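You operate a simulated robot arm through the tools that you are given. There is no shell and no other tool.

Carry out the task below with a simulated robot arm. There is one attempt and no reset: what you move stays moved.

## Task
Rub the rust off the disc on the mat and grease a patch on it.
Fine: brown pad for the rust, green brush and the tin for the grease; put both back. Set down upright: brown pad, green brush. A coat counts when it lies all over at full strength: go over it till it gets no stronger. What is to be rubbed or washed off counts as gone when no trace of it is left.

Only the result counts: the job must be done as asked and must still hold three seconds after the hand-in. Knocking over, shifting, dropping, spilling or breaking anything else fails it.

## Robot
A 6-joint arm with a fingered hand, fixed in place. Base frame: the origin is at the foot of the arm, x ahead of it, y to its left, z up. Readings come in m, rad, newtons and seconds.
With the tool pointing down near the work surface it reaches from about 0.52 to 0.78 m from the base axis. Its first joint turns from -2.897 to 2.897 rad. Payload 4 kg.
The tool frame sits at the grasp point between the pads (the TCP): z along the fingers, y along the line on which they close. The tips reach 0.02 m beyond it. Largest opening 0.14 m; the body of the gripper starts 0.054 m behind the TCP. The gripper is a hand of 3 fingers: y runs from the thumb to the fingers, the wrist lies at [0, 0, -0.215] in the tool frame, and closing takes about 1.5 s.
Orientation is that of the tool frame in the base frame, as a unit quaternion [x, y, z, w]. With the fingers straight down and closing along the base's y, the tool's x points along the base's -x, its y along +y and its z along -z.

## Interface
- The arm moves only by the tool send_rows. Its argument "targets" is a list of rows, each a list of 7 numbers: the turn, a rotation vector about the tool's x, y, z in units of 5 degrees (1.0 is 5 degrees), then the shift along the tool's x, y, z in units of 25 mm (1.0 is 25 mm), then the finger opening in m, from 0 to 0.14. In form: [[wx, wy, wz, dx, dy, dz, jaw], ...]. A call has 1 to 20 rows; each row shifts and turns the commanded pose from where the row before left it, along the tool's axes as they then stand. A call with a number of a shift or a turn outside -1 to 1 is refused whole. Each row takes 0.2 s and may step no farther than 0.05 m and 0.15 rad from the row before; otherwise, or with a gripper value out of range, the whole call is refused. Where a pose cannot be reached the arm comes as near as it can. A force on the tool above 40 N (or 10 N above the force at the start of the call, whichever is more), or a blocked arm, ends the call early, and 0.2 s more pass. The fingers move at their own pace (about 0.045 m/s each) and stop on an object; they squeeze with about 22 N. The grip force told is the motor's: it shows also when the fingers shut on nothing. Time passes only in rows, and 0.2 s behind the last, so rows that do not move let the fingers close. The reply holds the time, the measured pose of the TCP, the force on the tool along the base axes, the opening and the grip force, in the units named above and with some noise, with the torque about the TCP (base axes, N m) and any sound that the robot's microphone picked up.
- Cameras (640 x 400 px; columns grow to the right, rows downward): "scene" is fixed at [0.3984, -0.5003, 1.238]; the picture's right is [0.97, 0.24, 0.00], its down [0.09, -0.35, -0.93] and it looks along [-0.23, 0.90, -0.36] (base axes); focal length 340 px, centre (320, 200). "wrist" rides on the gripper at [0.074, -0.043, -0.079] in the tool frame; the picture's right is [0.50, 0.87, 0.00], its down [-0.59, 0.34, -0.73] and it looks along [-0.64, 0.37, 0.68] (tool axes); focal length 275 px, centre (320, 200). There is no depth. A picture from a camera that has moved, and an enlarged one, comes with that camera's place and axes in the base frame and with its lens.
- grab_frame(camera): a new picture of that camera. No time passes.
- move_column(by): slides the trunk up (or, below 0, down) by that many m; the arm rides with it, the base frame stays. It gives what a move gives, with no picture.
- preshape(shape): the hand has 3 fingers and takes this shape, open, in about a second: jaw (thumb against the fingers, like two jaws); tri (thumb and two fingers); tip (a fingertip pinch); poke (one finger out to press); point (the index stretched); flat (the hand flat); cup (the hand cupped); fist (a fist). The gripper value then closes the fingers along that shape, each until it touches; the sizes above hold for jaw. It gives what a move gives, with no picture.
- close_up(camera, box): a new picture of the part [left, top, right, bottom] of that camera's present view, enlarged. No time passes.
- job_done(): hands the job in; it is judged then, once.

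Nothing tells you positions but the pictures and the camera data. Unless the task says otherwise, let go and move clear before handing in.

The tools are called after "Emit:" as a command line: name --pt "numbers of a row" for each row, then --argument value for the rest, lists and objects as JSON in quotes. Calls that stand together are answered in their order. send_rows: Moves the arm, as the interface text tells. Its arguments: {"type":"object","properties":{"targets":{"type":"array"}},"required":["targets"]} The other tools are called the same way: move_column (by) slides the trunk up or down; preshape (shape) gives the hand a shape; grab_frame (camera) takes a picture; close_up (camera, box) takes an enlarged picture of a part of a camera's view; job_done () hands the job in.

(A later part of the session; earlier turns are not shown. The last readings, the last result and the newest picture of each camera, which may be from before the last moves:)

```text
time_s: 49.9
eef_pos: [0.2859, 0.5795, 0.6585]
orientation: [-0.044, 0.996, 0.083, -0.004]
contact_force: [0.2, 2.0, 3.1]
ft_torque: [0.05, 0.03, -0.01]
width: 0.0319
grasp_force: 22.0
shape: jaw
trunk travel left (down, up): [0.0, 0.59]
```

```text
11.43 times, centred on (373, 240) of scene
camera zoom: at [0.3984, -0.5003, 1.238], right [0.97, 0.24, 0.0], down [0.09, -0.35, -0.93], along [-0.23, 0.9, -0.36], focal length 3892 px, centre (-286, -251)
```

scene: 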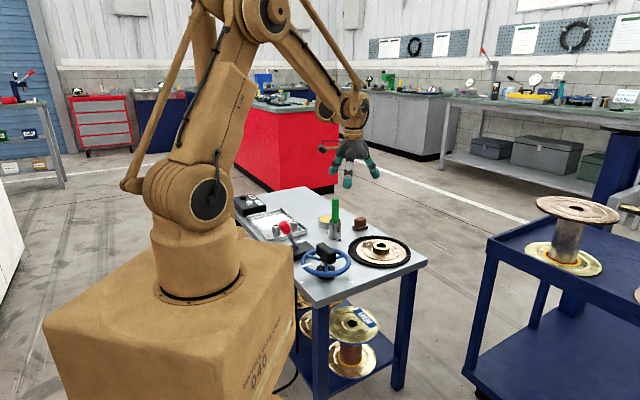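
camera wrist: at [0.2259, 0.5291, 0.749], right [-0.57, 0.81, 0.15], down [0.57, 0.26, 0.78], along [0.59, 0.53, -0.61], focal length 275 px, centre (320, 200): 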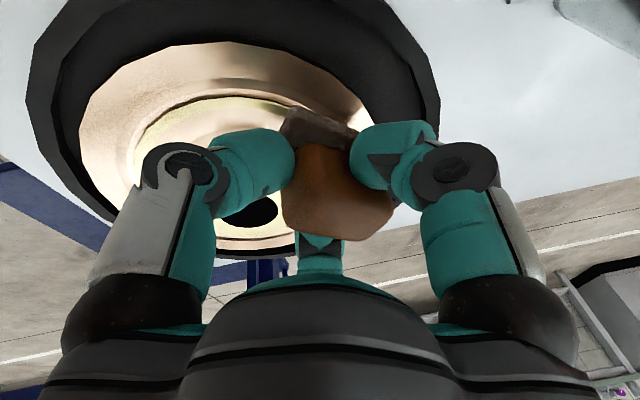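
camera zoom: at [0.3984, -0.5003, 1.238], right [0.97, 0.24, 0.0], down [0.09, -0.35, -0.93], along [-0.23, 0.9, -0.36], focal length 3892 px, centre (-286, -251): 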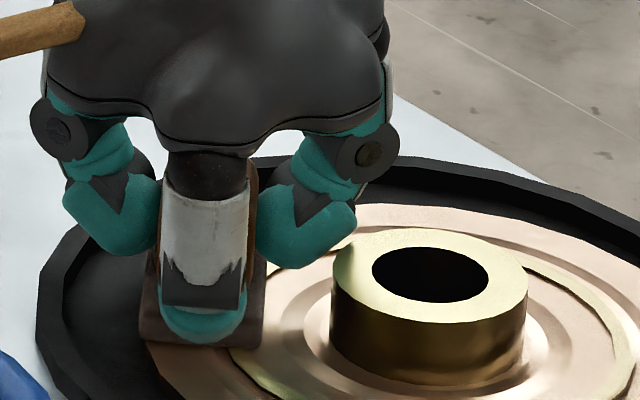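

Emit:
send_rows --pt "0 0 0 -0.014 0.155 0.04 0.0" --pt "0 0 0 -0.014 0.157 0.027 0.0" --pt "0 0 0 -0.014 0.157 0.027 0.0" --pt "0 0 0 -0.014 0.157 0.027 0.0" --pt "0 0 0 -0.014 0.157 0.027 0.0" --pt "0 0 0 -0.014 0.157 0.027 0.0" --pt "0 0 0 -0.159 -0.014 -0.002 0.0" --pt "0 0 0 -0.159 -0.014 -0.002 0.0" --pt "0 0 0 0.014 -0.157 -0.027 0.0" --pt "0 0 0 0.014 -0.157 -0.027 0.0" --pt "0 0 0 0.014 -0.157 -0.027 0.0" --pt "0 0 0 0.014 -0.157 -0.027 0.0" --pt "0 0 0 0.014 -0.157 -0.027 0.0" --pt "0 0 0 0.08 0.007 0.001 0.0" --pt "0 0 0 -0.014 0.157 0.027 0.0" --pt "0 0 0 -0.014 0.157 0.027 0.0" --pt "0 0 0 -0.014 0.157 0.027 0.0" --pt "0 0 0 -0.014 0.157 0.027 0.0" --pt "0 0 0 -0.014 0.157 0.027 0.0" --pt "0 0 0 -0.014 0.157 0.027 0.0"

Emit:
send_rows --pt "0 0 0 0.1 0.05 -0.1 0.0" --pt "0 0 0 0.1 0.17 -0.97 0.0" --pt "0 0 0 0 0.17 -0.97 0.0" --pt "0 0 0 0 0.17 -0.97 0.0" --pt "0 0 0 0.1 -0.2 -0.97 0.0" --pt "0 0 0 0.1 -0.2 -0.97 0.0" --pt "0 0 0 0.1 -0.2 -0.97 0.0" --pt "0 0 0 0.1 -0.2 -0.97 0.0" --pt "0 0 0 0.1 -0.2 -0.97 0.0" --pt "0 0 0 0.1 -0.2 -0.97 0.0"

Emit:
grab_frame --camera "wrist"

Emit:
close_up --camera "scene" --box '[352, 236, 412, 270]'

```text
time_s: 54.1
eef_pos: [0.2915, 0.6077, 0.6579]
orientation: [-0.044, 0.995, 0.086, -0.003]
contact_force: [-0.7, -3.3, 6.1]
ft_torque: [-0.08, -0.03, -0.01]
width: 0.032
grasp_force: 22.0
shape: jaw
trunk travel left (down, up): [0.0, 0.59]
```

```text
time_s: 56.3
eef_pos: [0.2769, 0.5512, 0.8731]
orientation: [-0.044, 0.995, 0.084, -0.004]
contact_force: [0.6, -0.6, -1.0]
ft_torque: [-0.02, 0.01, -0.01]
width: 0.0317
grasp_force: 21.4
shape: jaw
trunk travel left (down, up): [0.0, 0.59]
```

```text
taken
camera wrist: at [0.2074, 0.4891, 0.9429], right [-0.57, 0.81, 0.15], down [0.57, 0.26, 0.78], along [0.59, 0.53, -0.61], focal length 275 px, centre (320, 200)
```

wrist: 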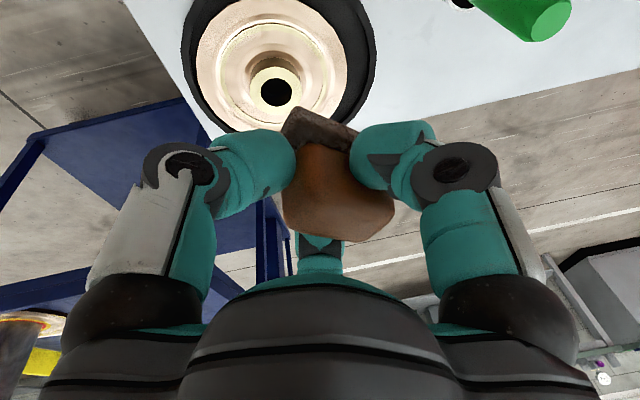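

```text
10.67 times, centred on (382, 253) of scene
camera zoom: at [0.3984, -0.5003, 1.238], right [0.97, 0.24, 0.0], down [0.09, -0.35, -0.93], along [-0.23, 0.9, -0.36], focal length 3632 px, centre (-341, -365)
```

zoom: 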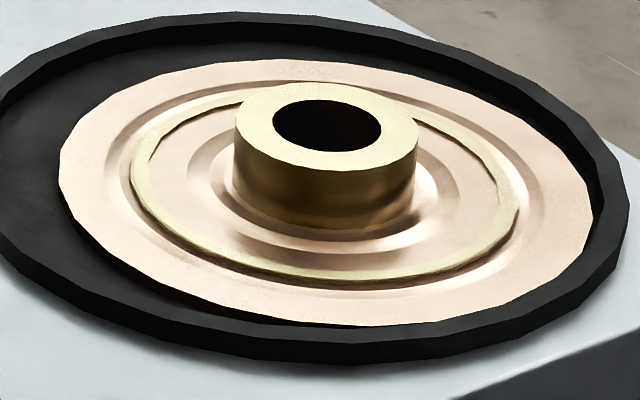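

Emit:
close_up --camera "wrist" --box '[190, 0, 370, 112]'

Emit:
close_up --camera "wrist" --box '[250, 0, 360, 70]'

Emit:
close_up --camera "scene" --box '[352, 236, 382, 256]'

```text
3.56 times, centred on (280, 56) of wrist
camera zoom: at [0.2074, 0.4891, 0.9429], right [-0.57, 0.81, 0.15], down [0.57, 0.26, 0.78], along [0.59, 0.53, -0.61], focal length 979 px, centre (462, 712)
```

zoom: 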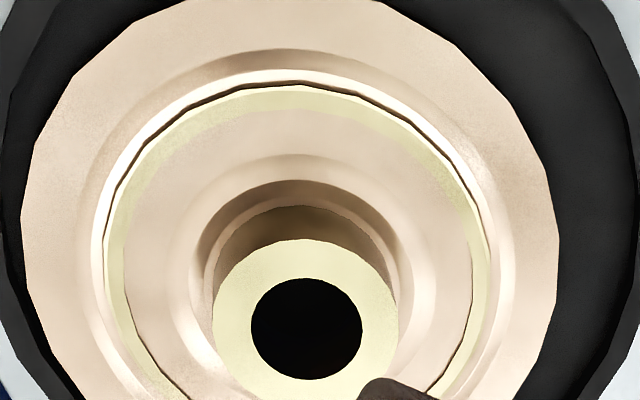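

```text
5.71 times, centred on (305, 35) of wrist
camera zoom: at [0.2074, 0.4891, 0.9429], right [-0.57, 0.81, 0.15], down [0.57, 0.26, 0.78], along [0.59, 0.53, -0.61], focal length 1573 px, centre (406, 1143)
```

zoom: 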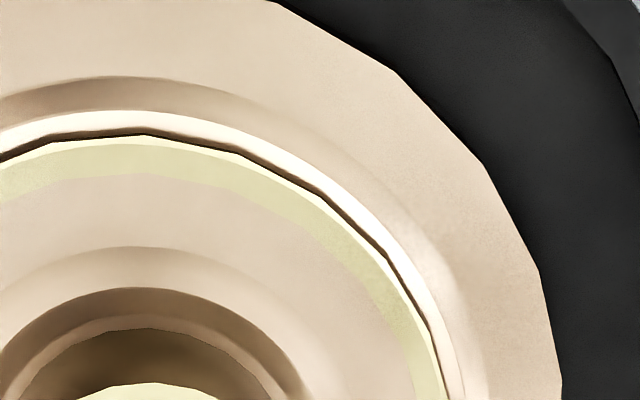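

```text
16.00 times, centred on (367, 246) of scene
camera zoom: at [0.3984, -0.5003, 1.238], right [0.97, 0.24, 0.0], down [0.09, -0.35, -0.93], along [-0.23, 0.9, -0.36], focal length 5448 px, centre (-432, -536)
```

zoom: 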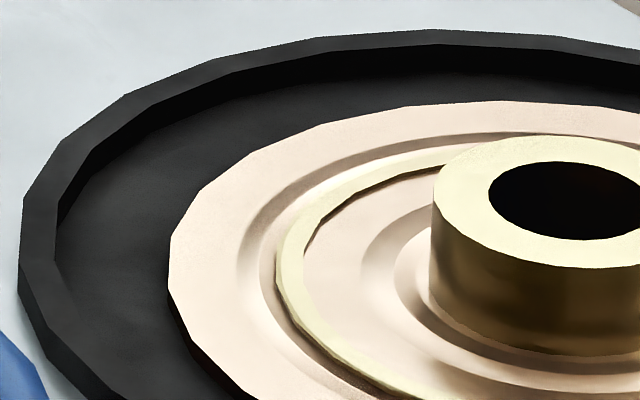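

Emit:
close_up --camera "wrist" --box '[300, 60, 350, 110]'

Emit:
close_up --camera "wrist" --box '[290, 20, 350, 70]'

Emit:
close_up --camera "wrist" --box '[220, 0, 300, 60]'

```text
8.00 times, centred on (325, 85) of wrist
camera zoom: at [0.2074, 0.4891, 0.9429], right [-0.57, 0.81, 0.15], down [0.57, 0.26, 0.78], along [0.59, 0.53, -0.61], focal length 2202 px, centre (280, 1120)
```

zoom: 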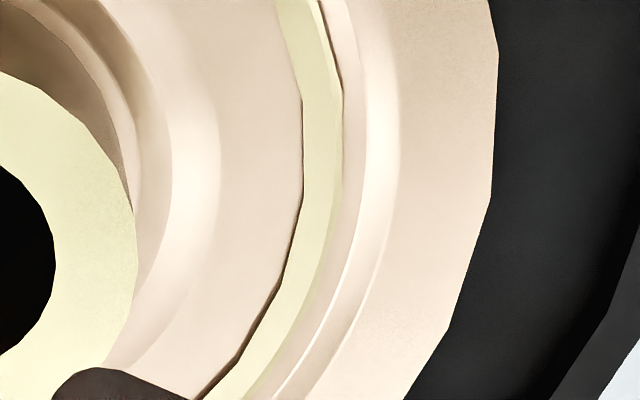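

```text
8.00 times, centred on (320, 45) of wrist
camera zoom: at [0.2074, 0.4891, 0.9429], right [-0.57, 0.81, 0.15], down [0.57, 0.26, 0.78], along [0.59, 0.53, -0.61], focal length 2202 px, centre (320, 1440)
```

zoom: 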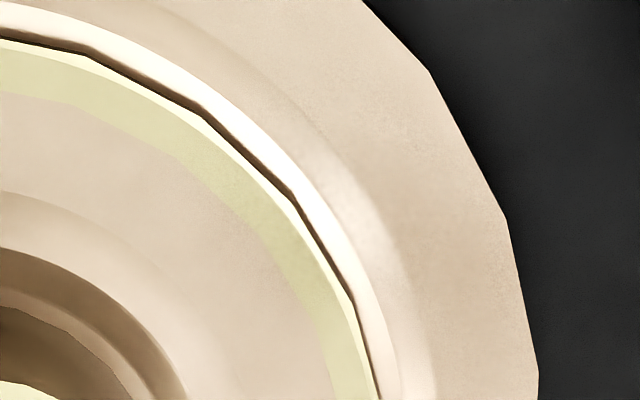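

```text
6.67 times, centred on (260, 30) of wrist
camera zoom: at [0.2074, 0.4891, 0.9429], right [-0.57, 0.81, 0.15], down [0.57, 0.26, 0.78], along [0.59, 0.53, -0.61], focal length 1835 px, centre (720, 1333)
```

zoom: 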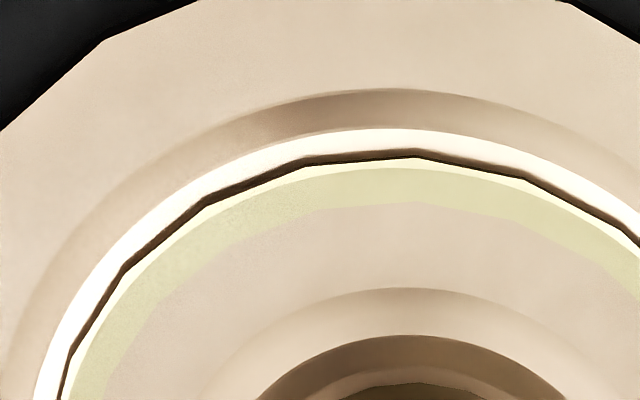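

The disc looks clean in every view. While I still hold the pad I'll give the whole area one more light pass, to be sure that no trace is left.

Emit:
send_rows --pt "0 0 0 -0.086 0.089 0.909 0.0" --pt "0 0 0 -0.086 0.089 0.909 0.0" --pt "0 0 0 -0.086 0.089 0.909 0.0" --pt "0 0 0 -0.086 0.089 0.909 0.0" --pt "0 0 0 -0.086 0.089 0.909 0.0" --pt "0 0 0 -0.086 0.089 0.909 0.0" --pt "0 0 0 -0.086 0.089 0.909 0.0" --pt "0 0 0 -0.086 0.089 0.909 0.0" --pt "0 0 0 -0.086 0.089 0.909 0.0" --pt "0 0 0 0 -0.048 0.276 0.0" --pt "0 0 0 0 -0.048 0.276 0.0" --pt "0 0 0 0 -0.007 0.039 0.0" --pt "0 0 0 0 -0.007 0.039 0.0"

Emit:
send_rows --pt "0 0 0 0 -0.007 0.039 0.0"

Emit:
close_up --camera "scene" --box '[345, 222, 401, 257]'

```text
time_s: 59.1
eef_pos: [0.2917, 0.6074, 0.6577]
orientation: [-0.043, 0.995, 0.085, -0.004]
contact_force: [1.1, 0.6, 4.5]
ft_torque: [-0.04, -0.03, 0.04]
width: 0.0318
grasp_force: 22.1
shape: jaw
trunk travel left (down, up): [0.0, 0.59]
```

```text
time_s: 59.5
eef_pos: [0.2903, 0.6061, 0.6593]
orientation: [-0.044, 0.995, 0.085, -0.004]
contact_force: [0.3, 1.7, 12.3]
ft_torque: [-0.05, -0.02, -0.07]
width: 0.032
grasp_force: 22.0
shape: jaw
trunk travel left (down, up): [0.0, 0.59]
```

```text
11.43 times, centred on (373, 240) of scene
camera zoom: at [0.3984, -0.5003, 1.238], right [0.97, 0.24, 0.0], down [0.09, -0.35, -0.93], along [-0.23, 0.9, -0.36], focal length 3892 px, centre (-286, -251)
```

zoom: 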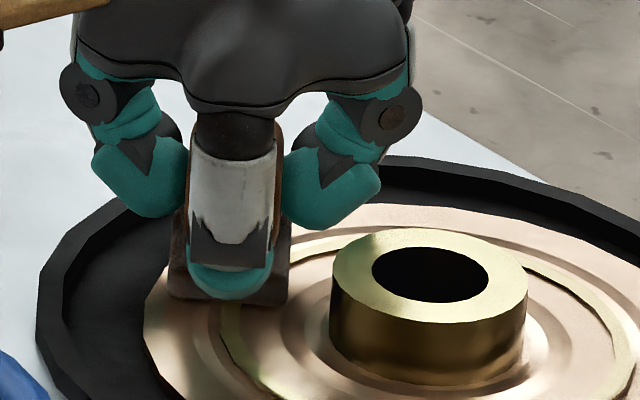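

Emit:
send_rows --pt "0 0 0 0 0.003 -0.02 0.0" --pt "0 0 0 -0.094 0.15 0.026 0.0" --pt "0 0 0 -0.094 0.15 0.026 0.0" --pt "0 0 0 -0.094 0.15 0.026 0.0" --pt "0 0 0 -0.094 0.15 0.026 0.0" --pt "0 0 0 0.159 0.014 0.002 0.0" --pt "0 0 0 0.159 0.014 0.002 0.0" --pt "0 0 0 0.014 -0.157 -0.027 0.0" --pt "0 0 0 0.014 -0.157 -0.027 0.0" --pt "0 0 0 0.014 -0.157 -0.027 0.0" --pt "0 0 0 0.014 -0.157 -0.027 0.0" --pt "0 0 0 0.014 -0.157 -0.027 0.0" --pt "0 0 0 0.014 -0.157 -0.027 0.0" --pt "0 0 0 0.014 -0.157 -0.027 0.0" --pt "0 0 0 0.014 -0.157 -0.027 0.0" --pt "0 0 0 0.014 -0.157 -0.027 0.0"

Emit:
send_rows --pt "0 0 0 -0.12 -0.01 -0.002 0.0" --pt "0 0 0 -0.014 0.157 0.027 0.0" --pt "0 0 0 -0.014 0.157 0.027 0.0" --pt "0 0 0 -0.014 0.157 0.027 0.0" --pt "0 0 0 -0.014 0.157 0.027 0.0" --pt "0 0 0 0.159 0.014 0.002 0.0" --pt "0 0 0 0.159 0.014 0.002 0.0" --pt "0 0 0 0.014 -0.157 -0.027 0.0" --pt "0 0 0 0.014 -0.157 -0.027 0.0" --pt "0 0 0 0.014 -0.157 -0.027 0.0" --pt "0 0 0 0.014 -0.157 -0.027 0.0" --pt "0 0 0 -0.014 0.157 0.027 0.0" --pt "0 0 0 -0.014 0.157 0.027 0.0" --pt "0 0 0 -0.014 0.157 0.027 0.0" --pt "0 0 0 -0.014 0.157 0.027 0.0" --pt "0 0 0 -0.014 0.157 0.027 0.0" --pt "0 0 0 -0.014 0.157 0.027 0.0" --pt "0 0 0 -0.014 0.157 0.027 0.0"

Emit:
close_up --camera "scene" --box '[345, 222, 401, 257]'

```text
time_s: 62.9
eef_pos: [0.2913, 0.5863, 0.6589]
orientation: [-0.044, 0.995, 0.086, -0.003]
contact_force: [0.6, 5.7, 9.8]
ft_torque: [0.06, -0.01, -0.03]
width: 0.0318
grasp_force: 21.8
shape: jaw
trunk travel left (down, up): [0.0, 0.59]
```

```text
time_s: 66.7
eef_pos: [0.2859, 0.6148, 0.6579]
orientation: [-0.043, 0.995, 0.085, -0.004]
contact_force: [-1.1, -3.9, 8.0]
ft_torque: [-0.11, 0.0, -0.02]
width: 0.0319
grasp_force: 22.1
shape: jaw
trunk travel left (down, up): [0.0, 0.59]
```

```text
11.43 times, centred on (373, 240) of scene
camera zoom: at [0.3984, -0.5003, 1.238], right [0.97, 0.24, 0.0], down [0.09, -0.35, -0.93], along [-0.23, 0.9, -0.36], focal length 3892 px, centre (-286, -251)
```

zoom: 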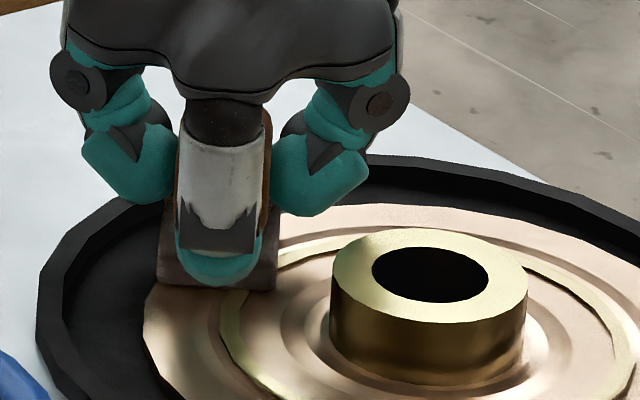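

The disc stayed where it was. Now I'll lift off, turn the pad back to its first orientation and carry it to its place.

Emit:
send_rows --pt "0 0 0 0 0.163 -0.934 0.0" --pt "0 0 0 0 0.163 -0.934 0.0" --pt "0 0 0 0 0.163 -0.934 0.0" --pt "0 0 0 0 0.163 -0.934 0.0" --pt "0 0 0 0 0.163 -0.934 0.0" --pt "0 0 0 0 0.163 -0.934 0.0" --pt "0 -0.172 0.985 0 0 0 0.0" --pt "0 -0.172 0.985 0 0 0 0.0" --pt "0 -0.172 0.985 0 0 0 0.0" --pt "0 -0.172 0.985 0 0 0 0.0" --pt "0 -0.172 0.985 0 0 0 0.0" --pt "0 -0.172 0.985 0 0 0 0.0" --pt "0 -0.172 0.985 0 0 0 0.0" --pt "0 -0.172 0.985 0 0 0 0.0" --pt "0 -0.172 0.985 0 0 0 0.0" --pt "0 -0.172 0.985 0 0 0 0.0"

Emit:
send_rows --pt "0 0 0 0.827 0.42 0.073 0.0" --pt "0 0 0 0.827 0.42 0.073 0.0" --pt "0 0 0 0.827 0.42 0.073 0.0" --pt "0 0 0 0.827 0.42 0.073 0.0" --pt "0 0 0 0.827 0.42 0.073 0.0" --pt "0 0 0 0.827 0.42 0.073 0.0"

Emit:
close_up --camera "scene" --box '[310, 160, 410, 235]'

Emit:
close_up --camera "scene" --box '[340, 228, 420, 275]'

```text
time_s: 70.1
eef_pos: [0.2863, 0.6163, 0.8005]
orientation: [0.381, 0.921, 0.079, 0.034]
contact_force: [0.5, -0.3, -0.6]
ft_torque: [-0.02, 0.05, 0.0]
width: 0.0316
grasp_force: 21.9
shape: jaw
trunk travel left (down, up): [0.0, 0.59]
```

```text
time_s: 71.5
eef_pos: [0.2446, 0.7492, 0.7988]
orientation: [0.382, 0.92, 0.078, 0.033]
contact_force: [-0.4, 0.0, -0.5]
ft_torque: [0.0, 0.04, -0.01]
width: 0.0316
grasp_force: 22.1
shape: jaw
trunk travel left (down, up): [0.0, 0.59]
```

```text
5.33 times, centred on (360, 198) of scene
camera zoom: at [0.3984, -0.5003, 1.238], right [0.97, 0.24, 0.0], down [0.09, -0.35, -0.93], along [-0.23, 0.9, -0.36], focal length 1816 px, centre (107, 213)
```

zoom: 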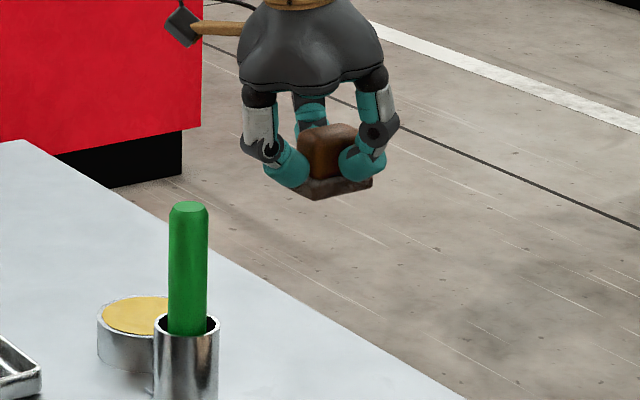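

```text
8.00 times, centred on (380, 252) of scene
camera zoom: at [0.3984, -0.5003, 1.238], right [0.97, 0.24, 0.0], down [0.09, -0.35, -0.93], along [-0.23, 0.9, -0.36], focal length 2724 px, centre (-160, -212)
```

zoom: 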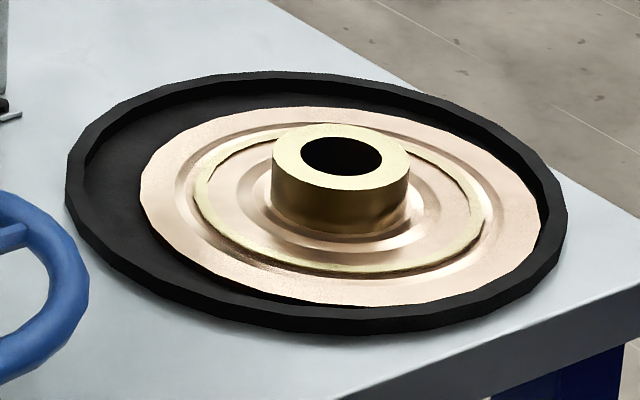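

The disc is clean. I'll lower the pad towards its place and compare with the first picture before setting it down.

Emit:
send_rows --pt "0 0 0 0 -0.154 0.88 0.0" --pt "0 0 0 0 -0.154 0.88 0.0" --pt "0 0 0 0 -0.154 0.88 0.0" --pt "0 0 0 0 -0.154 0.88 0.0" --pt "0 0 0 0 -0.154 0.88 0.0" --pt "0 0 0 0 -0.13 0.74 0.0"

Emit:
close_up --camera "scene" --box '[310, 190, 380, 245]'

Emit:
grab_frame --camera "wrist"

```text
time_s: 72.9
eef_pos: [0.243, 0.7485, 0.6684]
orientation: [0.382, 0.92, 0.079, 0.033]
contact_force: [-0.5, -0.1, -0.8]
ft_torque: [-0.03, 0.03, -0.01]
width: 0.0314
grasp_force: 21.4
shape: jaw
trunk travel left (down, up): [0.0, 0.59]
```

```text
7.27 times, centred on (345, 218) of scene
camera zoom: at [0.3984, -0.5003, 1.238], right [0.97, 0.24, 0.0], down [0.09, -0.35, -0.93], along [-0.23, 0.9, -0.36], focal length 2477 px, centre (138, 73)
```

zoom: 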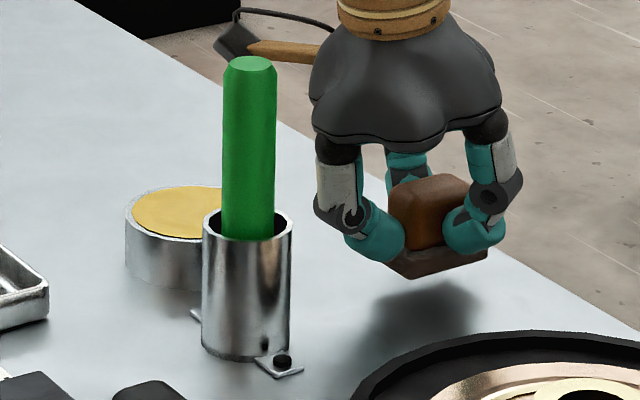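

```text
taken
camera wrist: at [0.151, 0.7618, 0.7389], right [0.25, 0.96, 0.15], down [0.56, -0.27, 0.78], along [0.79, -0.11, -0.61], focal length 275 px, centre (320, 200)
```

wrist: 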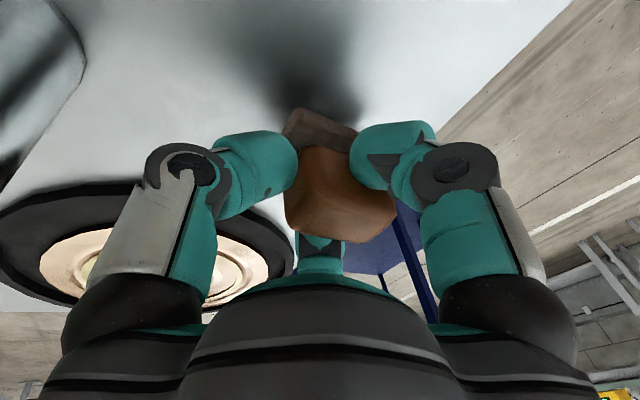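

The pad is right above its first spot. Coming down to the table gently.

Emit:
send_rows --pt "0 0 0 0 -0.034 0.197 0.0" --pt "0 0 0 0 -0.034 0.197 0.0" --pt "0 0 0 0 -0.007 0.039 0.0"

Emit:
send_rows --pt "0 0 0 0 -0.007 0.039 0.0"

Emit:
send_rows --pt "0 0 0 0 -0.007 0.039 0.0"

```text
time_s: 73.7
eef_pos: [0.2445, 0.7494, 0.6582]
orientation: [0.381, 0.921, 0.078, 0.034]
contact_force: [0.1, 0.9, -0.6]
ft_torque: [0.0, -0.03, 0.03]
width: 0.0314
grasp_force: 22.3
shape: jaw
trunk travel left (down, up): [0.0, 0.59]
```

```text
time_s: 74.1
eef_pos: [0.2436, 0.7485, 0.6587]
orientation: [0.382, 0.92, 0.079, 0.033]
contact_force: [0.6, -0.2, -1.1]
ft_torque: [0.0, 0.02, -0.01]
width: 0.0315
grasp_force: 22.0
shape: jaw
trunk travel left (down, up): [0.0, 0.59]
```

```text
time_s: 74.5
eef_pos: [0.2429, 0.7504, 0.6561]
orientation: [0.381, 0.921, 0.077, 0.034]
contact_force: [-1.4, 0.3, -0.9]
ft_torque: [0.0, 0.02, 0.03]
width: 0.0316
grasp_force: 22.3
shape: jaw
trunk travel left (down, up): [0.0, 0.59]
```

Emit:
send_rows --pt "0 0 0 0 -0.007 0.039 0.0"

Emit:
send_rows --pt "0 0 0 0 -0.007 0.039 0.0"

Emit:
send_rows --pt "0 0 0 0 -0.007 0.039 0.0"

Emit:
close_up --camera "scene" --box '[310, 190, 380, 245]'

```text
time_s: 74.9
eef_pos: [0.2435, 0.7492, 0.6556]
orientation: [0.381, 0.92, 0.078, 0.033]
contact_force: [0.0, 1.0, -0.5]
ft_torque: [0.0, 0.02, 0.03]
width: 0.0315
grasp_force: 22.5
shape: jaw
trunk travel left (down, up): [0.0, 0.59]
```

```text
time_s: 75.3
eef_pos: [0.2441, 0.7487, 0.6555]
orientation: [0.381, 0.921, 0.08, 0.033]
contact_force: [0.8, -0.4, -1.2]
ft_torque: [-0.04, -0.01, -0.03]
width: 0.0316
grasp_force: 22.1
shape: jaw
trunk travel left (down, up): [0.0, 0.59]
```

```text
time_s: 75.7
eef_pos: [0.2434, 0.7483, 0.6543]
orientation: [0.381, 0.92, 0.079, 0.033]
contact_force: [-0.1, -0.8, 1.2]
ft_torque: [-0.01, 0.07, 0.01]
width: 0.0318
grasp_force: 22.0
shape: jaw
trunk travel left (down, up): [0.0, 0.59]
```

```text
7.27 times, centred on (345, 218) of scene
camera zoom: at [0.3984, -0.5003, 1.238], right [0.97, 0.24, 0.0], down [0.09, -0.35, -0.93], along [-0.23, 0.9, -0.36], focal length 2477 px, centre (138, 73)
```

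zoom: 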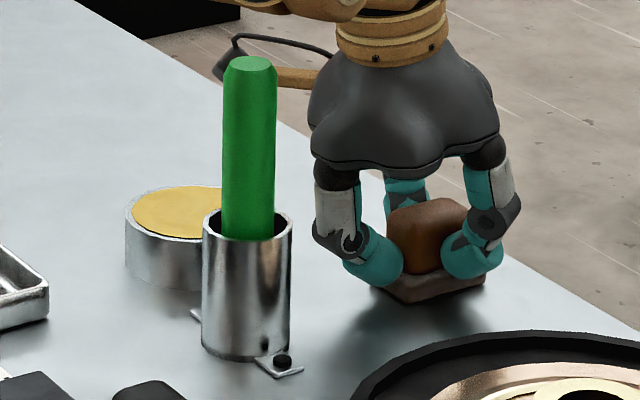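

Light contact with the table. I'll press a hair more, open gently and rise.

Emit:
send_rows --pt "0 0 0 0 -0.003 0.02 0.0"

Emit:
send_rows --pt "0 0 0 0 0 0 0.04" --pt "0 0 0 0 0 0 0.055" --pt "0 0 0 0 0 0 0.07" --pt "0 0 0 0 0 0 0.075" --pt "0 0 0 0 0 0 0.075"

Emit:
close_up --camera "scene" --box '[310, 190, 380, 245]'

Emit:
grab_frame --camera "wrist"

```text
time_s: 76.1
eef_pos: [0.2445, 0.7487, 0.653]
orientation: [0.381, 0.921, 0.079, 0.033]
contact_force: [0.8, 1.4, 4.5]
ft_torque: [-0.05, 0.08, -0.09]
width: 0.0315
grasp_force: 22.1
shape: jaw
trunk travel left (down, up): [0.0, 0.59]
```

```text
time_s: 77.3
eef_pos: [0.243, 0.7482, 0.6532]
orientation: [0.382, 0.92, 0.079, 0.033]
contact_force: [-0.8, 0.0, 1.1]
ft_torque: [0.02, -0.02, 0.01]
width: 0.0745
grasp_force: 0.1
shape: jaw
trunk travel left (down, up): [0.0, 0.59]
```

```text
7.27 times, centred on (345, 218) of scene
camera zoom: at [0.3984, -0.5003, 1.238], right [0.97, 0.24, 0.0], down [0.09, -0.35, -0.93], along [-0.23, 0.9, -0.36], focal length 2477 px, centre (138, 73)
```

zoom: 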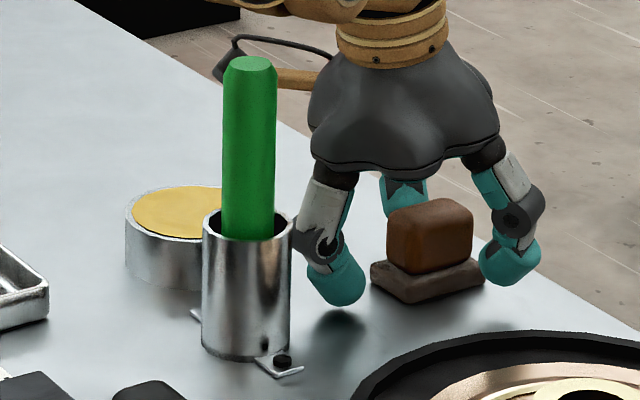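

```text
taken
camera wrist: at [0.1507, 0.7616, 0.7231], right [0.25, 0.96, 0.15], down [0.56, -0.27, 0.78], along [0.79, -0.11, -0.61], focal length 275 px, centre (320, 200)
```

wrist: 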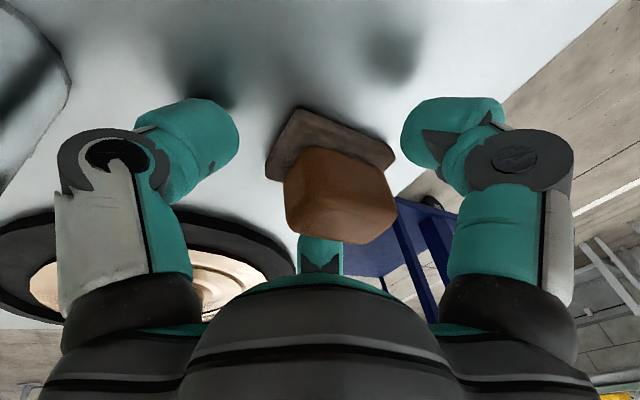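

The pad stands upright on its old spot, within about 2 mm. Now I'll rise, straighten the tool and look at the brush, the tin and the disc from above.

Emit:
send_rows --pt "0 0 0 0 0.158 -0.906 0.075" --pt "0 0 0 0 0.158 -0.906 0.075" --pt "0 0 0 0 0.158 -0.906 0.075" --pt "0 0 0 0 0.158 -0.906 0.09" --pt "0 0 0 0 0.158 -0.906 0.1" --pt "0 0 0 0 0.158 -0.906 0.1" --pt "0 0 0 0 0.158 -0.906 0.1" --pt "0 0 0 0 0.158 -0.906 0.1" --pt "0 0 0 0 0.158 -0.906 0.1" --pt "0.99 0 0 0 0 0 0.1" --pt "0.99 0 0 0 0 0 0.1"

Emit:
grab_frame --camera "wrist"

Emit:
close_up --camera "scene" --box '[310, 190, 380, 245]'

```text
time_s: 79.7
eef_pos: [0.2428, 0.7503, 0.8591]
orientation: [0.383, 0.924, -0.002, 0.0]
contact_force: [-0.3, -0.1, -0.3]
ft_torque: [0.02, 0.01, 0.01]
width: 0.0996
grasp_force: 0.1
shape: jaw
trunk travel left (down, up): [0.0, 0.59]
```

```text
taken
camera wrist: at [0.1602, 0.7719, 0.9386], right [0.26, 0.97, 0.0], down [0.66, -0.17, 0.73], along [0.71, -0.19, -0.68], focal length 275 px, centre (320, 200)
```

wrist: 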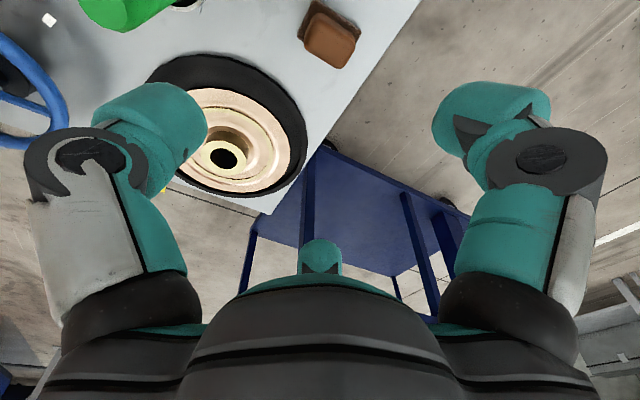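

```text
7.27 times, centred on (345, 218) of scene
camera zoom: at [0.3984, -0.5003, 1.238], right [0.97, 0.24, 0.0], down [0.09, -0.35, -0.93], along [-0.23, 0.9, -0.36], focal length 2477 px, centre (138, 73)
```

zoom: 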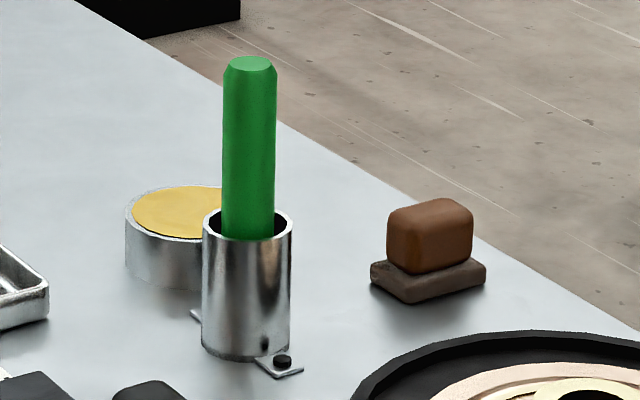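

The pad is in place and the disc is clean. Next I'll move above the brush and check the alignment.

Emit:
send_rows --pt "0 0 0 -0.07 -0.94 0 0.1" --pt "0 0 0 -0.07 -0.94 0 0.1" --pt "0 0 0 -0.07 -0.94 0 0.1" --pt "0 0 0 -0.07 -0.94 0 0.1" --pt "0 0 0 -0.07 -0.94 0 0.1"

Emit:
grab_frame --camera "wrist"

Emit:
close_up --camera "scene" --box '[280, 140, 400, 245]'

```text
time_s: 80.9
eef_pos: [0.1671, 0.6596, 0.86]
orientation: [0.383, 0.924, -0.001, 0.001]
contact_force: [0.1, 0.4, -0.5]
ft_torque: [0.02, 0.03, -0.02]
width: 0.0995
grasp_force: 0.0
shape: jaw
trunk travel left (down, up): [0.0, 0.59]
```

```text
taken
camera wrist: at [0.0836, 0.6822, 0.9386], right [0.26, 0.97, 0.0], down [0.66, -0.17, 0.73], along [0.71, -0.19, -0.68], focal length 275 px, centre (320, 200)
```

wrist: 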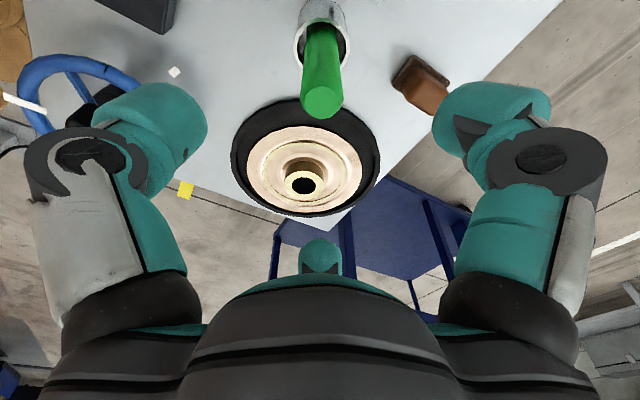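

```text
3.81 times, centred on (340, 192) of scene
camera zoom: at [0.3984, -0.5003, 1.238], right [0.97, 0.24, 0.0], down [0.09, -0.35, -0.93], along [-0.23, 0.9, -0.36], focal length 1297 px, centre (244, 229)
```

zoom: 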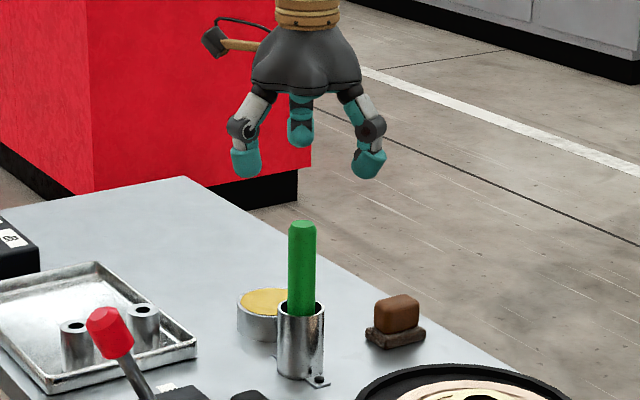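

Emit:
close_up --camera "wrist" --box '[270, 0, 370, 125]'

```text
3.20 times, centred on (320, 62) of wrist
camera zoom: at [0.0836, 0.6822, 0.9386], right [0.26, 0.97, 0.0], down [0.66, -0.17, 0.73], along [0.71, -0.19, -0.68], focal length 881 px, centre (320, 640)
```

zoom: 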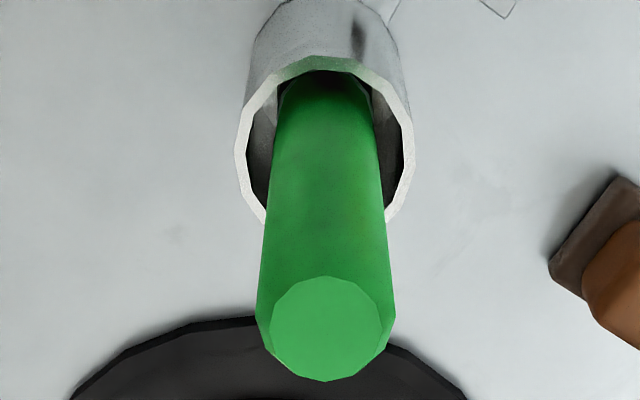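

The brush handle is upright at (0.166, 0.662) with its top at z ≈ 0.778. I'll come down around it and grip it.

Emit:
send_rows --pt "0 0 0 0.065 0.014 0.944 0.1" --pt "0 0 0 0 0 0.944 0.1" --pt "0 0 0 0 0 0.944 0.1" --pt "0 0 0 0 0 0.944 0.1" --pt "0 0 0 0 0 0.944 0.1"

Emit:
close_up --camera "scene" --box '[300, 160, 380, 245]'

Emit:
grab_frame --camera "wrist"

```text
time_s: 82.1
eef_pos: [0.1667, 0.6605, 0.7429]
orientation: [0.383, 0.924, -0.002, 0.0]
contact_force: [-0.2, -0.5, -0.3]
ft_torque: [-0.01, 0.01, -0.05]
width: 0.0996
grasp_force: 0.1
shape: jaw
trunk travel left (down, up): [0.0, 0.59]
```

```text
4.71 times, centred on (340, 202) of scene
camera zoom: at [0.3984, -0.5003, 1.238], right [0.97, 0.24, 0.0], down [0.09, -0.35, -0.93], along [-0.23, 0.9, -0.36], focal length 1602 px, centre (226, 188)
```

zoom: 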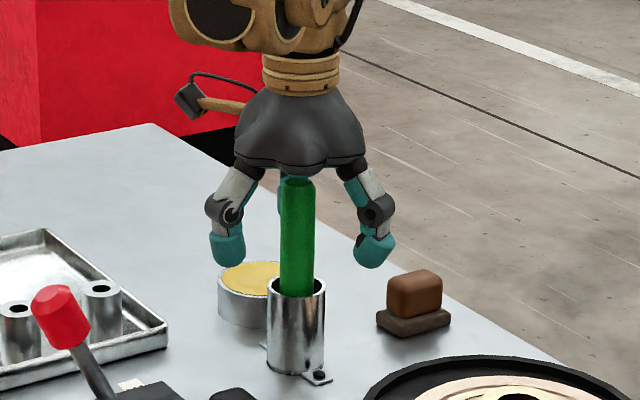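

```text
taken
camera wrist: at [0.0825, 0.6837, 0.821], right [0.26, 0.97, 0.0], down [0.66, -0.17, 0.73], along [0.71, -0.19, -0.68], focal length 275 px, centre (320, 200)
```

wrist: 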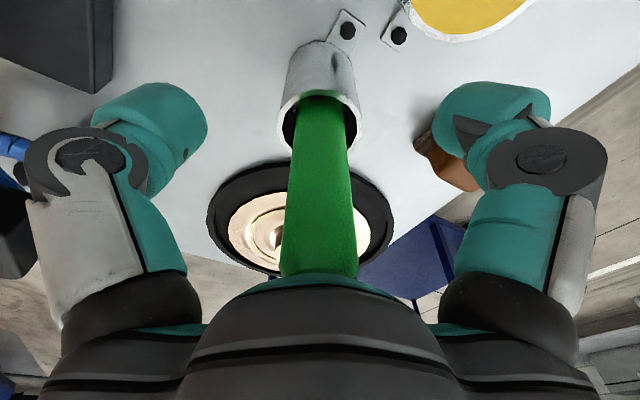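

Emit:
send_rows --pt "0 0 0 0 0 0 0.06" --pt "0 0 0 0 0 0 0.03" --pt "0 0 0 0 0 0 0.0" --pt "0 0 0 0 0 0 0.0" --pt "0 0 0 0 0 0 0.0" --pt "0 0 0 0 0 0 0.0"

Emit:
close_up --camera "scene" --box '[300, 160, 380, 245]'

Emit:
grab_frame --camera "wrist"

```text
time_s: 83.5
eef_pos: [0.1657, 0.6609, 0.7426]
orientation: [0.383, 0.924, -0.001, 0.0]
contact_force: [-0.4, -0.2, 1.3]
ft_torque: [0.02, 0.04, 0.04]
width: 0.0231
grasp_force: 21.8
shape: jaw
trunk travel left (down, up): [0.0, 0.59]
```

```text
4.71 times, centred on (340, 202) of scene
camera zoom: at [0.3984, -0.5003, 1.238], right [0.97, 0.24, 0.0], down [0.09, -0.35, -0.93], along [-0.23, 0.9, -0.36], focal length 1602 px, centre (226, 188)
```

zoom: 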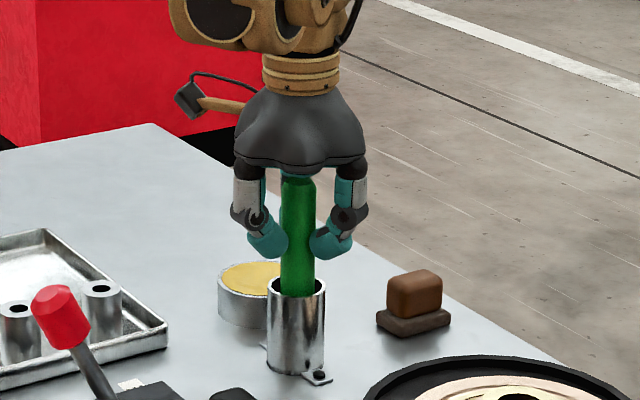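

```text
taken
camera wrist: at [0.0825, 0.6836, 0.8213], right [0.26, 0.97, 0.0], down [0.66, -0.17, 0.73], along [0.71, -0.19, -0.68], focal length 275 px, centre (320, 200)
```

wrist: 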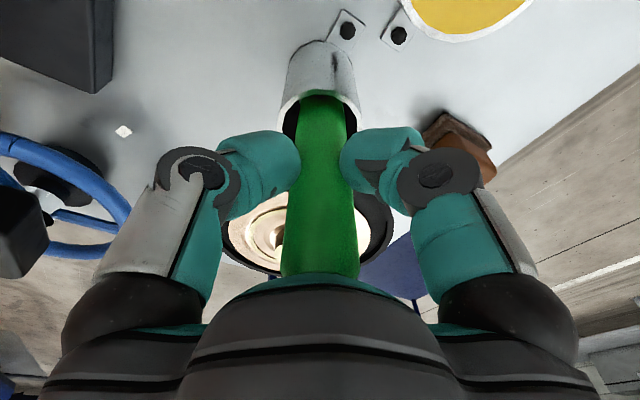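

The brush is gripped and still upright. Lifting it straight out of the holder.

Emit:
send_rows --pt "0 0 0 0 0 -0.5 0.0" --pt "0 0 0 0 0 -0.8 0.0" --pt "0 0 0 0 0 -0.8 0.0" --pt "0 0 0 0 0 -0.8 0.0" --pt "0 0 0 0 0 -0.8 0.0" --pt "0 0 0 0 0 -0.8 0.0"

Emit:
close_up --camera "scene" --box '[300, 130, 390, 245]'

Emit:
grab_frame --camera "wrist"

```text
time_s: 84.9
eef_pos: [0.1651, 0.6626, 0.8563]
orientation: [0.383, 0.924, -0.001, 0.001]
contact_force: [-0.5, 0.2, -0.3]
ft_torque: [0.02, -0.02, 0.01]
width: 0.0229
grasp_force: 21.6
shape: jaw
trunk travel left (down, up): [0.0, 0.59]
```

```text
3.48 times, centred on (345, 188) of scene
camera zoom: at [0.3984, -0.5003, 1.238], right [0.97, 0.24, 0.0], down [0.09, -0.35, -0.93], along [-0.23, 0.9, -0.36], focal length 1184 px, centre (233, 244)
```

zoom: 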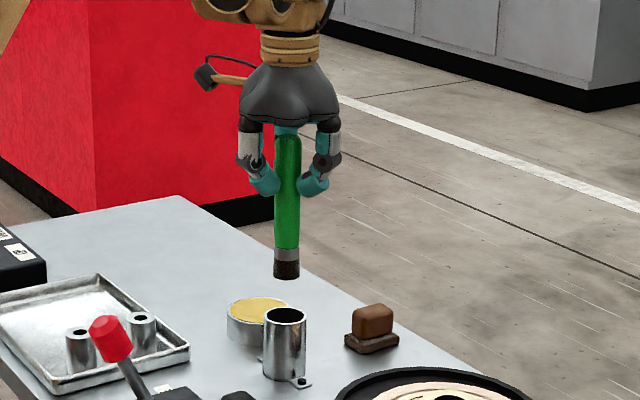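

```text
taken
camera wrist: at [0.0822, 0.6836, 0.9339], right [0.26, 0.97, 0.0], down [0.66, -0.17, 0.73], along [0.71, -0.19, -0.68], focal length 275 px, centre (320, 200)
```

wrist: 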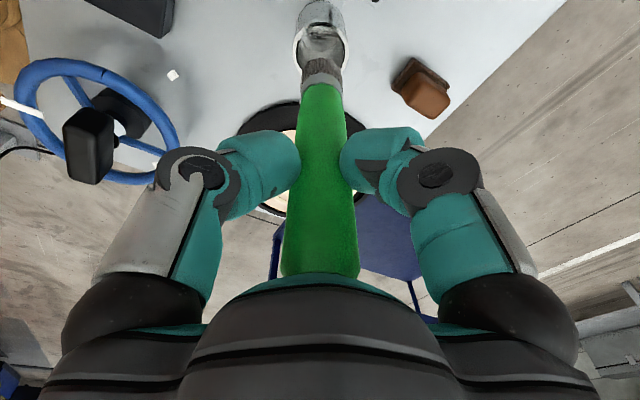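

The brush is out; its tip hangs about 0.12 m below the TCP. The tin should be near (0.118, 0.747), so I'll move over it and look.

Emit:
send_rows --pt "0 0 0 0.944 0.265 0 0.0" --pt "0 0 0 0.944 0.265 0 0.0" --pt "0 0 0 0.944 0.265 0 0.0" --pt "0 0 0 0.944 0.265 0 0.0"

Emit:
grab_frame --camera "wrist"

Emit:
close_up --camera "scene" --box '[300, 160, 380, 245]'

```text
time_s: 85.9
eef_pos: [0.1185, 0.7477, 0.8555]
orientation: [0.383, 0.924, -0.001, 0.0]
contact_force: [-0.2, 0.3, -0.3]
ft_torque: [0.02, -0.02, -0.02]
width: 0.0227
grasp_force: 21.9
shape: jaw
trunk travel left (down, up): [0.0, 0.59]
```

```text
taken
camera wrist: at [0.0344, 0.7693, 0.9326], right [0.26, 0.97, 0.0], down [0.66, -0.17, 0.73], along [0.71, -0.19, -0.68], focal length 275 px, centre (320, 200)
```

wrist: 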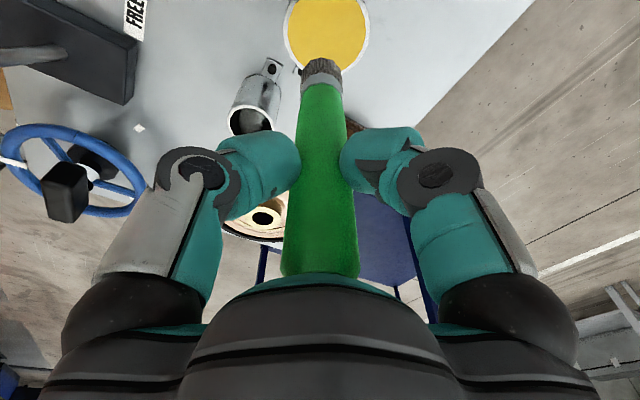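

```text
4.71 times, centred on (340, 202) of scene
camera zoom: at [0.3984, -0.5003, 1.238], right [0.97, 0.24, 0.0], down [0.09, -0.35, -0.93], along [-0.23, 0.9, -0.36], focal length 1602 px, centre (226, 188)
```

zoom: 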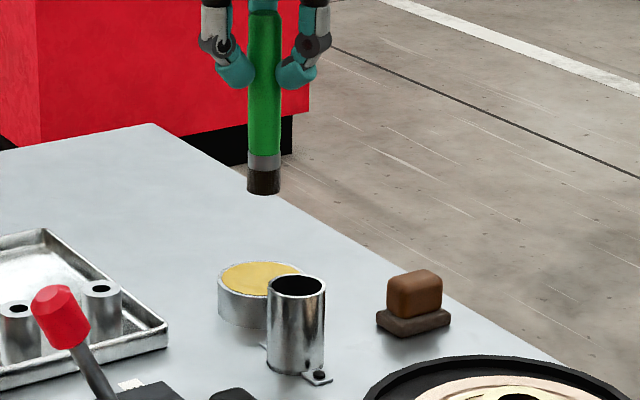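

Emit:
close_up --camera "wrist" --box '[260, 0, 390, 110]'

```text
3.64 times, centred on (325, 55) of wrist
camera zoom: at [0.0344, 0.7693, 0.9326], right [0.26, 0.97, 0.0], down [0.66, -0.17, 0.73], along [0.71, -0.19, -0.68], focal length 1001 px, centre (302, 727)
```

zoom: 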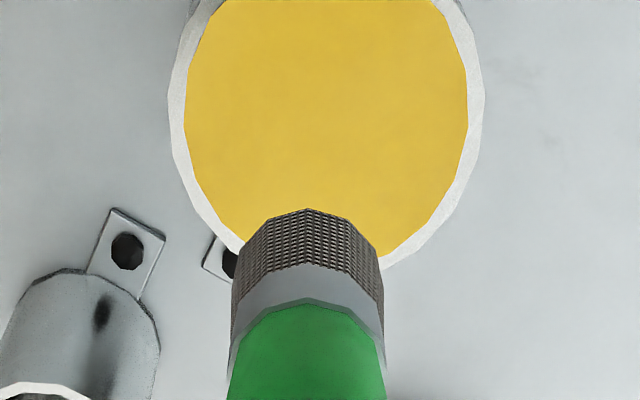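

The tin's centre comes out near (0.112, 0.755) with its rim at z ≈ 0.648. I'll go over it and lower the brush towards the grease.

Emit:
send_rows --pt "0 0 0 0.13 0.008 0.94 0.0" --pt "0 0 0 0.13 0.008 0.94 0.0" --pt "0 0 0 0.13 0.008 0.94 0.0"

Emit:
close_up --camera "wrist" --box '[260, 0, 390, 110]'

Emit:
close_up --camera "scene" --box '[310, 190, 380, 245]'

```text
time_s: 86.7
eef_pos: [0.1112, 0.7538, 0.7837]
orientation: [0.383, 0.924, -0.001, 0.0]
contact_force: [-0.1, 0.5, -0.2]
ft_torque: [0.0, -0.01, -0.02]
width: 0.023
grasp_force: 21.8
shape: jaw
trunk travel left (down, up): [0.0, 0.59]
```

```text
3.64 times, centred on (325, 55) of wrist
camera zoom: at [0.028, 0.7763, 0.8623], right [0.26, 0.97, 0.0], down [0.66, -0.17, 0.73], along [0.71, -0.19, -0.68], focal length 1001 px, centre (302, 727)
```

zoom: 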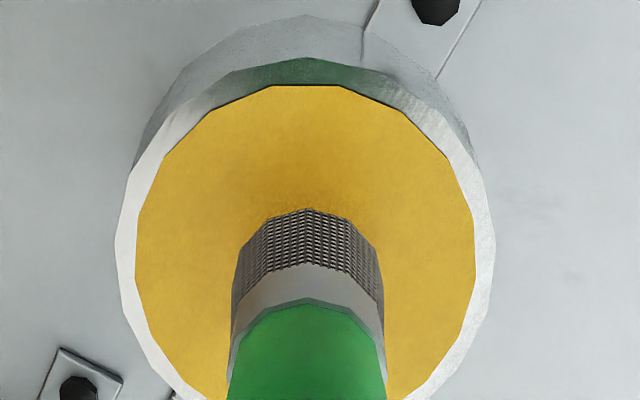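

```text
7.27 times, centred on (345, 218) of scene
camera zoom: at [0.3984, -0.5003, 1.238], right [0.97, 0.24, 0.0], down [0.09, -0.35, -0.93], along [-0.23, 0.9, -0.36], focal length 2477 px, centre (138, 73)
```

zoom: 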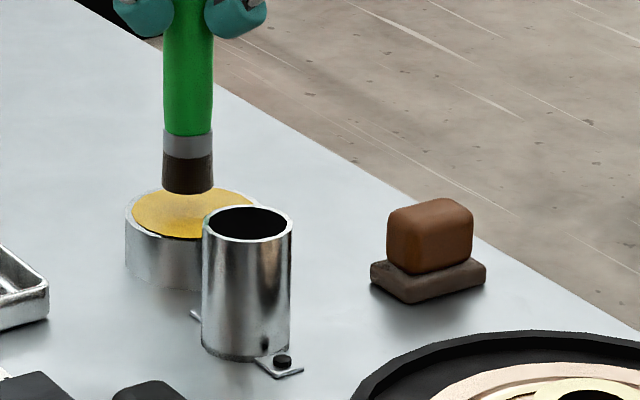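

The brush is centred over the tin. Dipping slowly while watching the force.

Emit:
send_rows --pt "0 0 0 0 0 0.4 0.0" --pt "0 0 0 0 0 0.32 0.0" --pt "0 0 0 0 0 0.08 0.0"

Emit:
send_rows --pt "0 0 0 0 0 0.08 0.0" --pt "0 0 0 0 0 0.08 0.0"

Emit:
close_up --camera "scene" --box '[310, 190, 380, 245]'

```text
time_s: 87.5
eef_pos: [0.1105, 0.753, 0.7662]
orientation: [0.383, 0.924, -0.001, 0.001]
contact_force: [-0.9, 3.0, 20.9]
ft_torque: [0.02, 0.01, 0.0]
width: 0.0237
grasp_force: 22.0
shape: jaw
trunk travel left (down, up): [0.0, 0.59]
```

```text
time_s: 88.1
eef_pos: [0.1108, 0.7538, 0.7649]
orientation: [0.383, 0.924, 0.0, 0.0]
contact_force: [-0.3, 3.3, 31.8]
ft_torque: [0.0, 0.04, -0.03]
width: 0.0245
grasp_force: 22.5
shape: jaw
trunk travel left (down, up): [0.0, 0.59]
stopped in row 2: the force on the tool passed its limit at 42 N (the readings are from after the stop); the commanded pose is now the measured one
```

```text
7.27 times, centred on (345, 218) of scene
camera zoom: at [0.3984, -0.5003, 1.238], right [0.97, 0.24, 0.0], down [0.09, -0.35, -0.93], along [-0.23, 0.9, -0.36], focal length 2477 px, centre (138, 73)
```

zoom: 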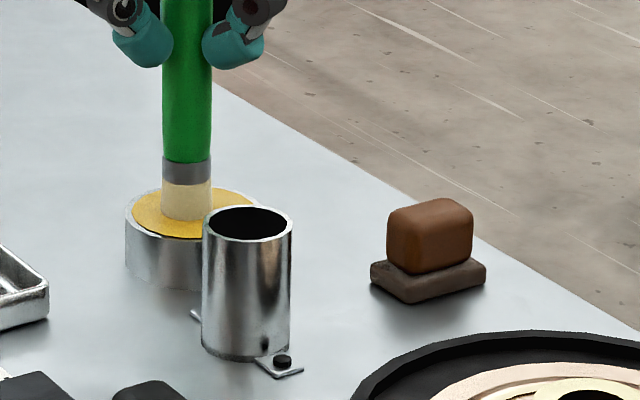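

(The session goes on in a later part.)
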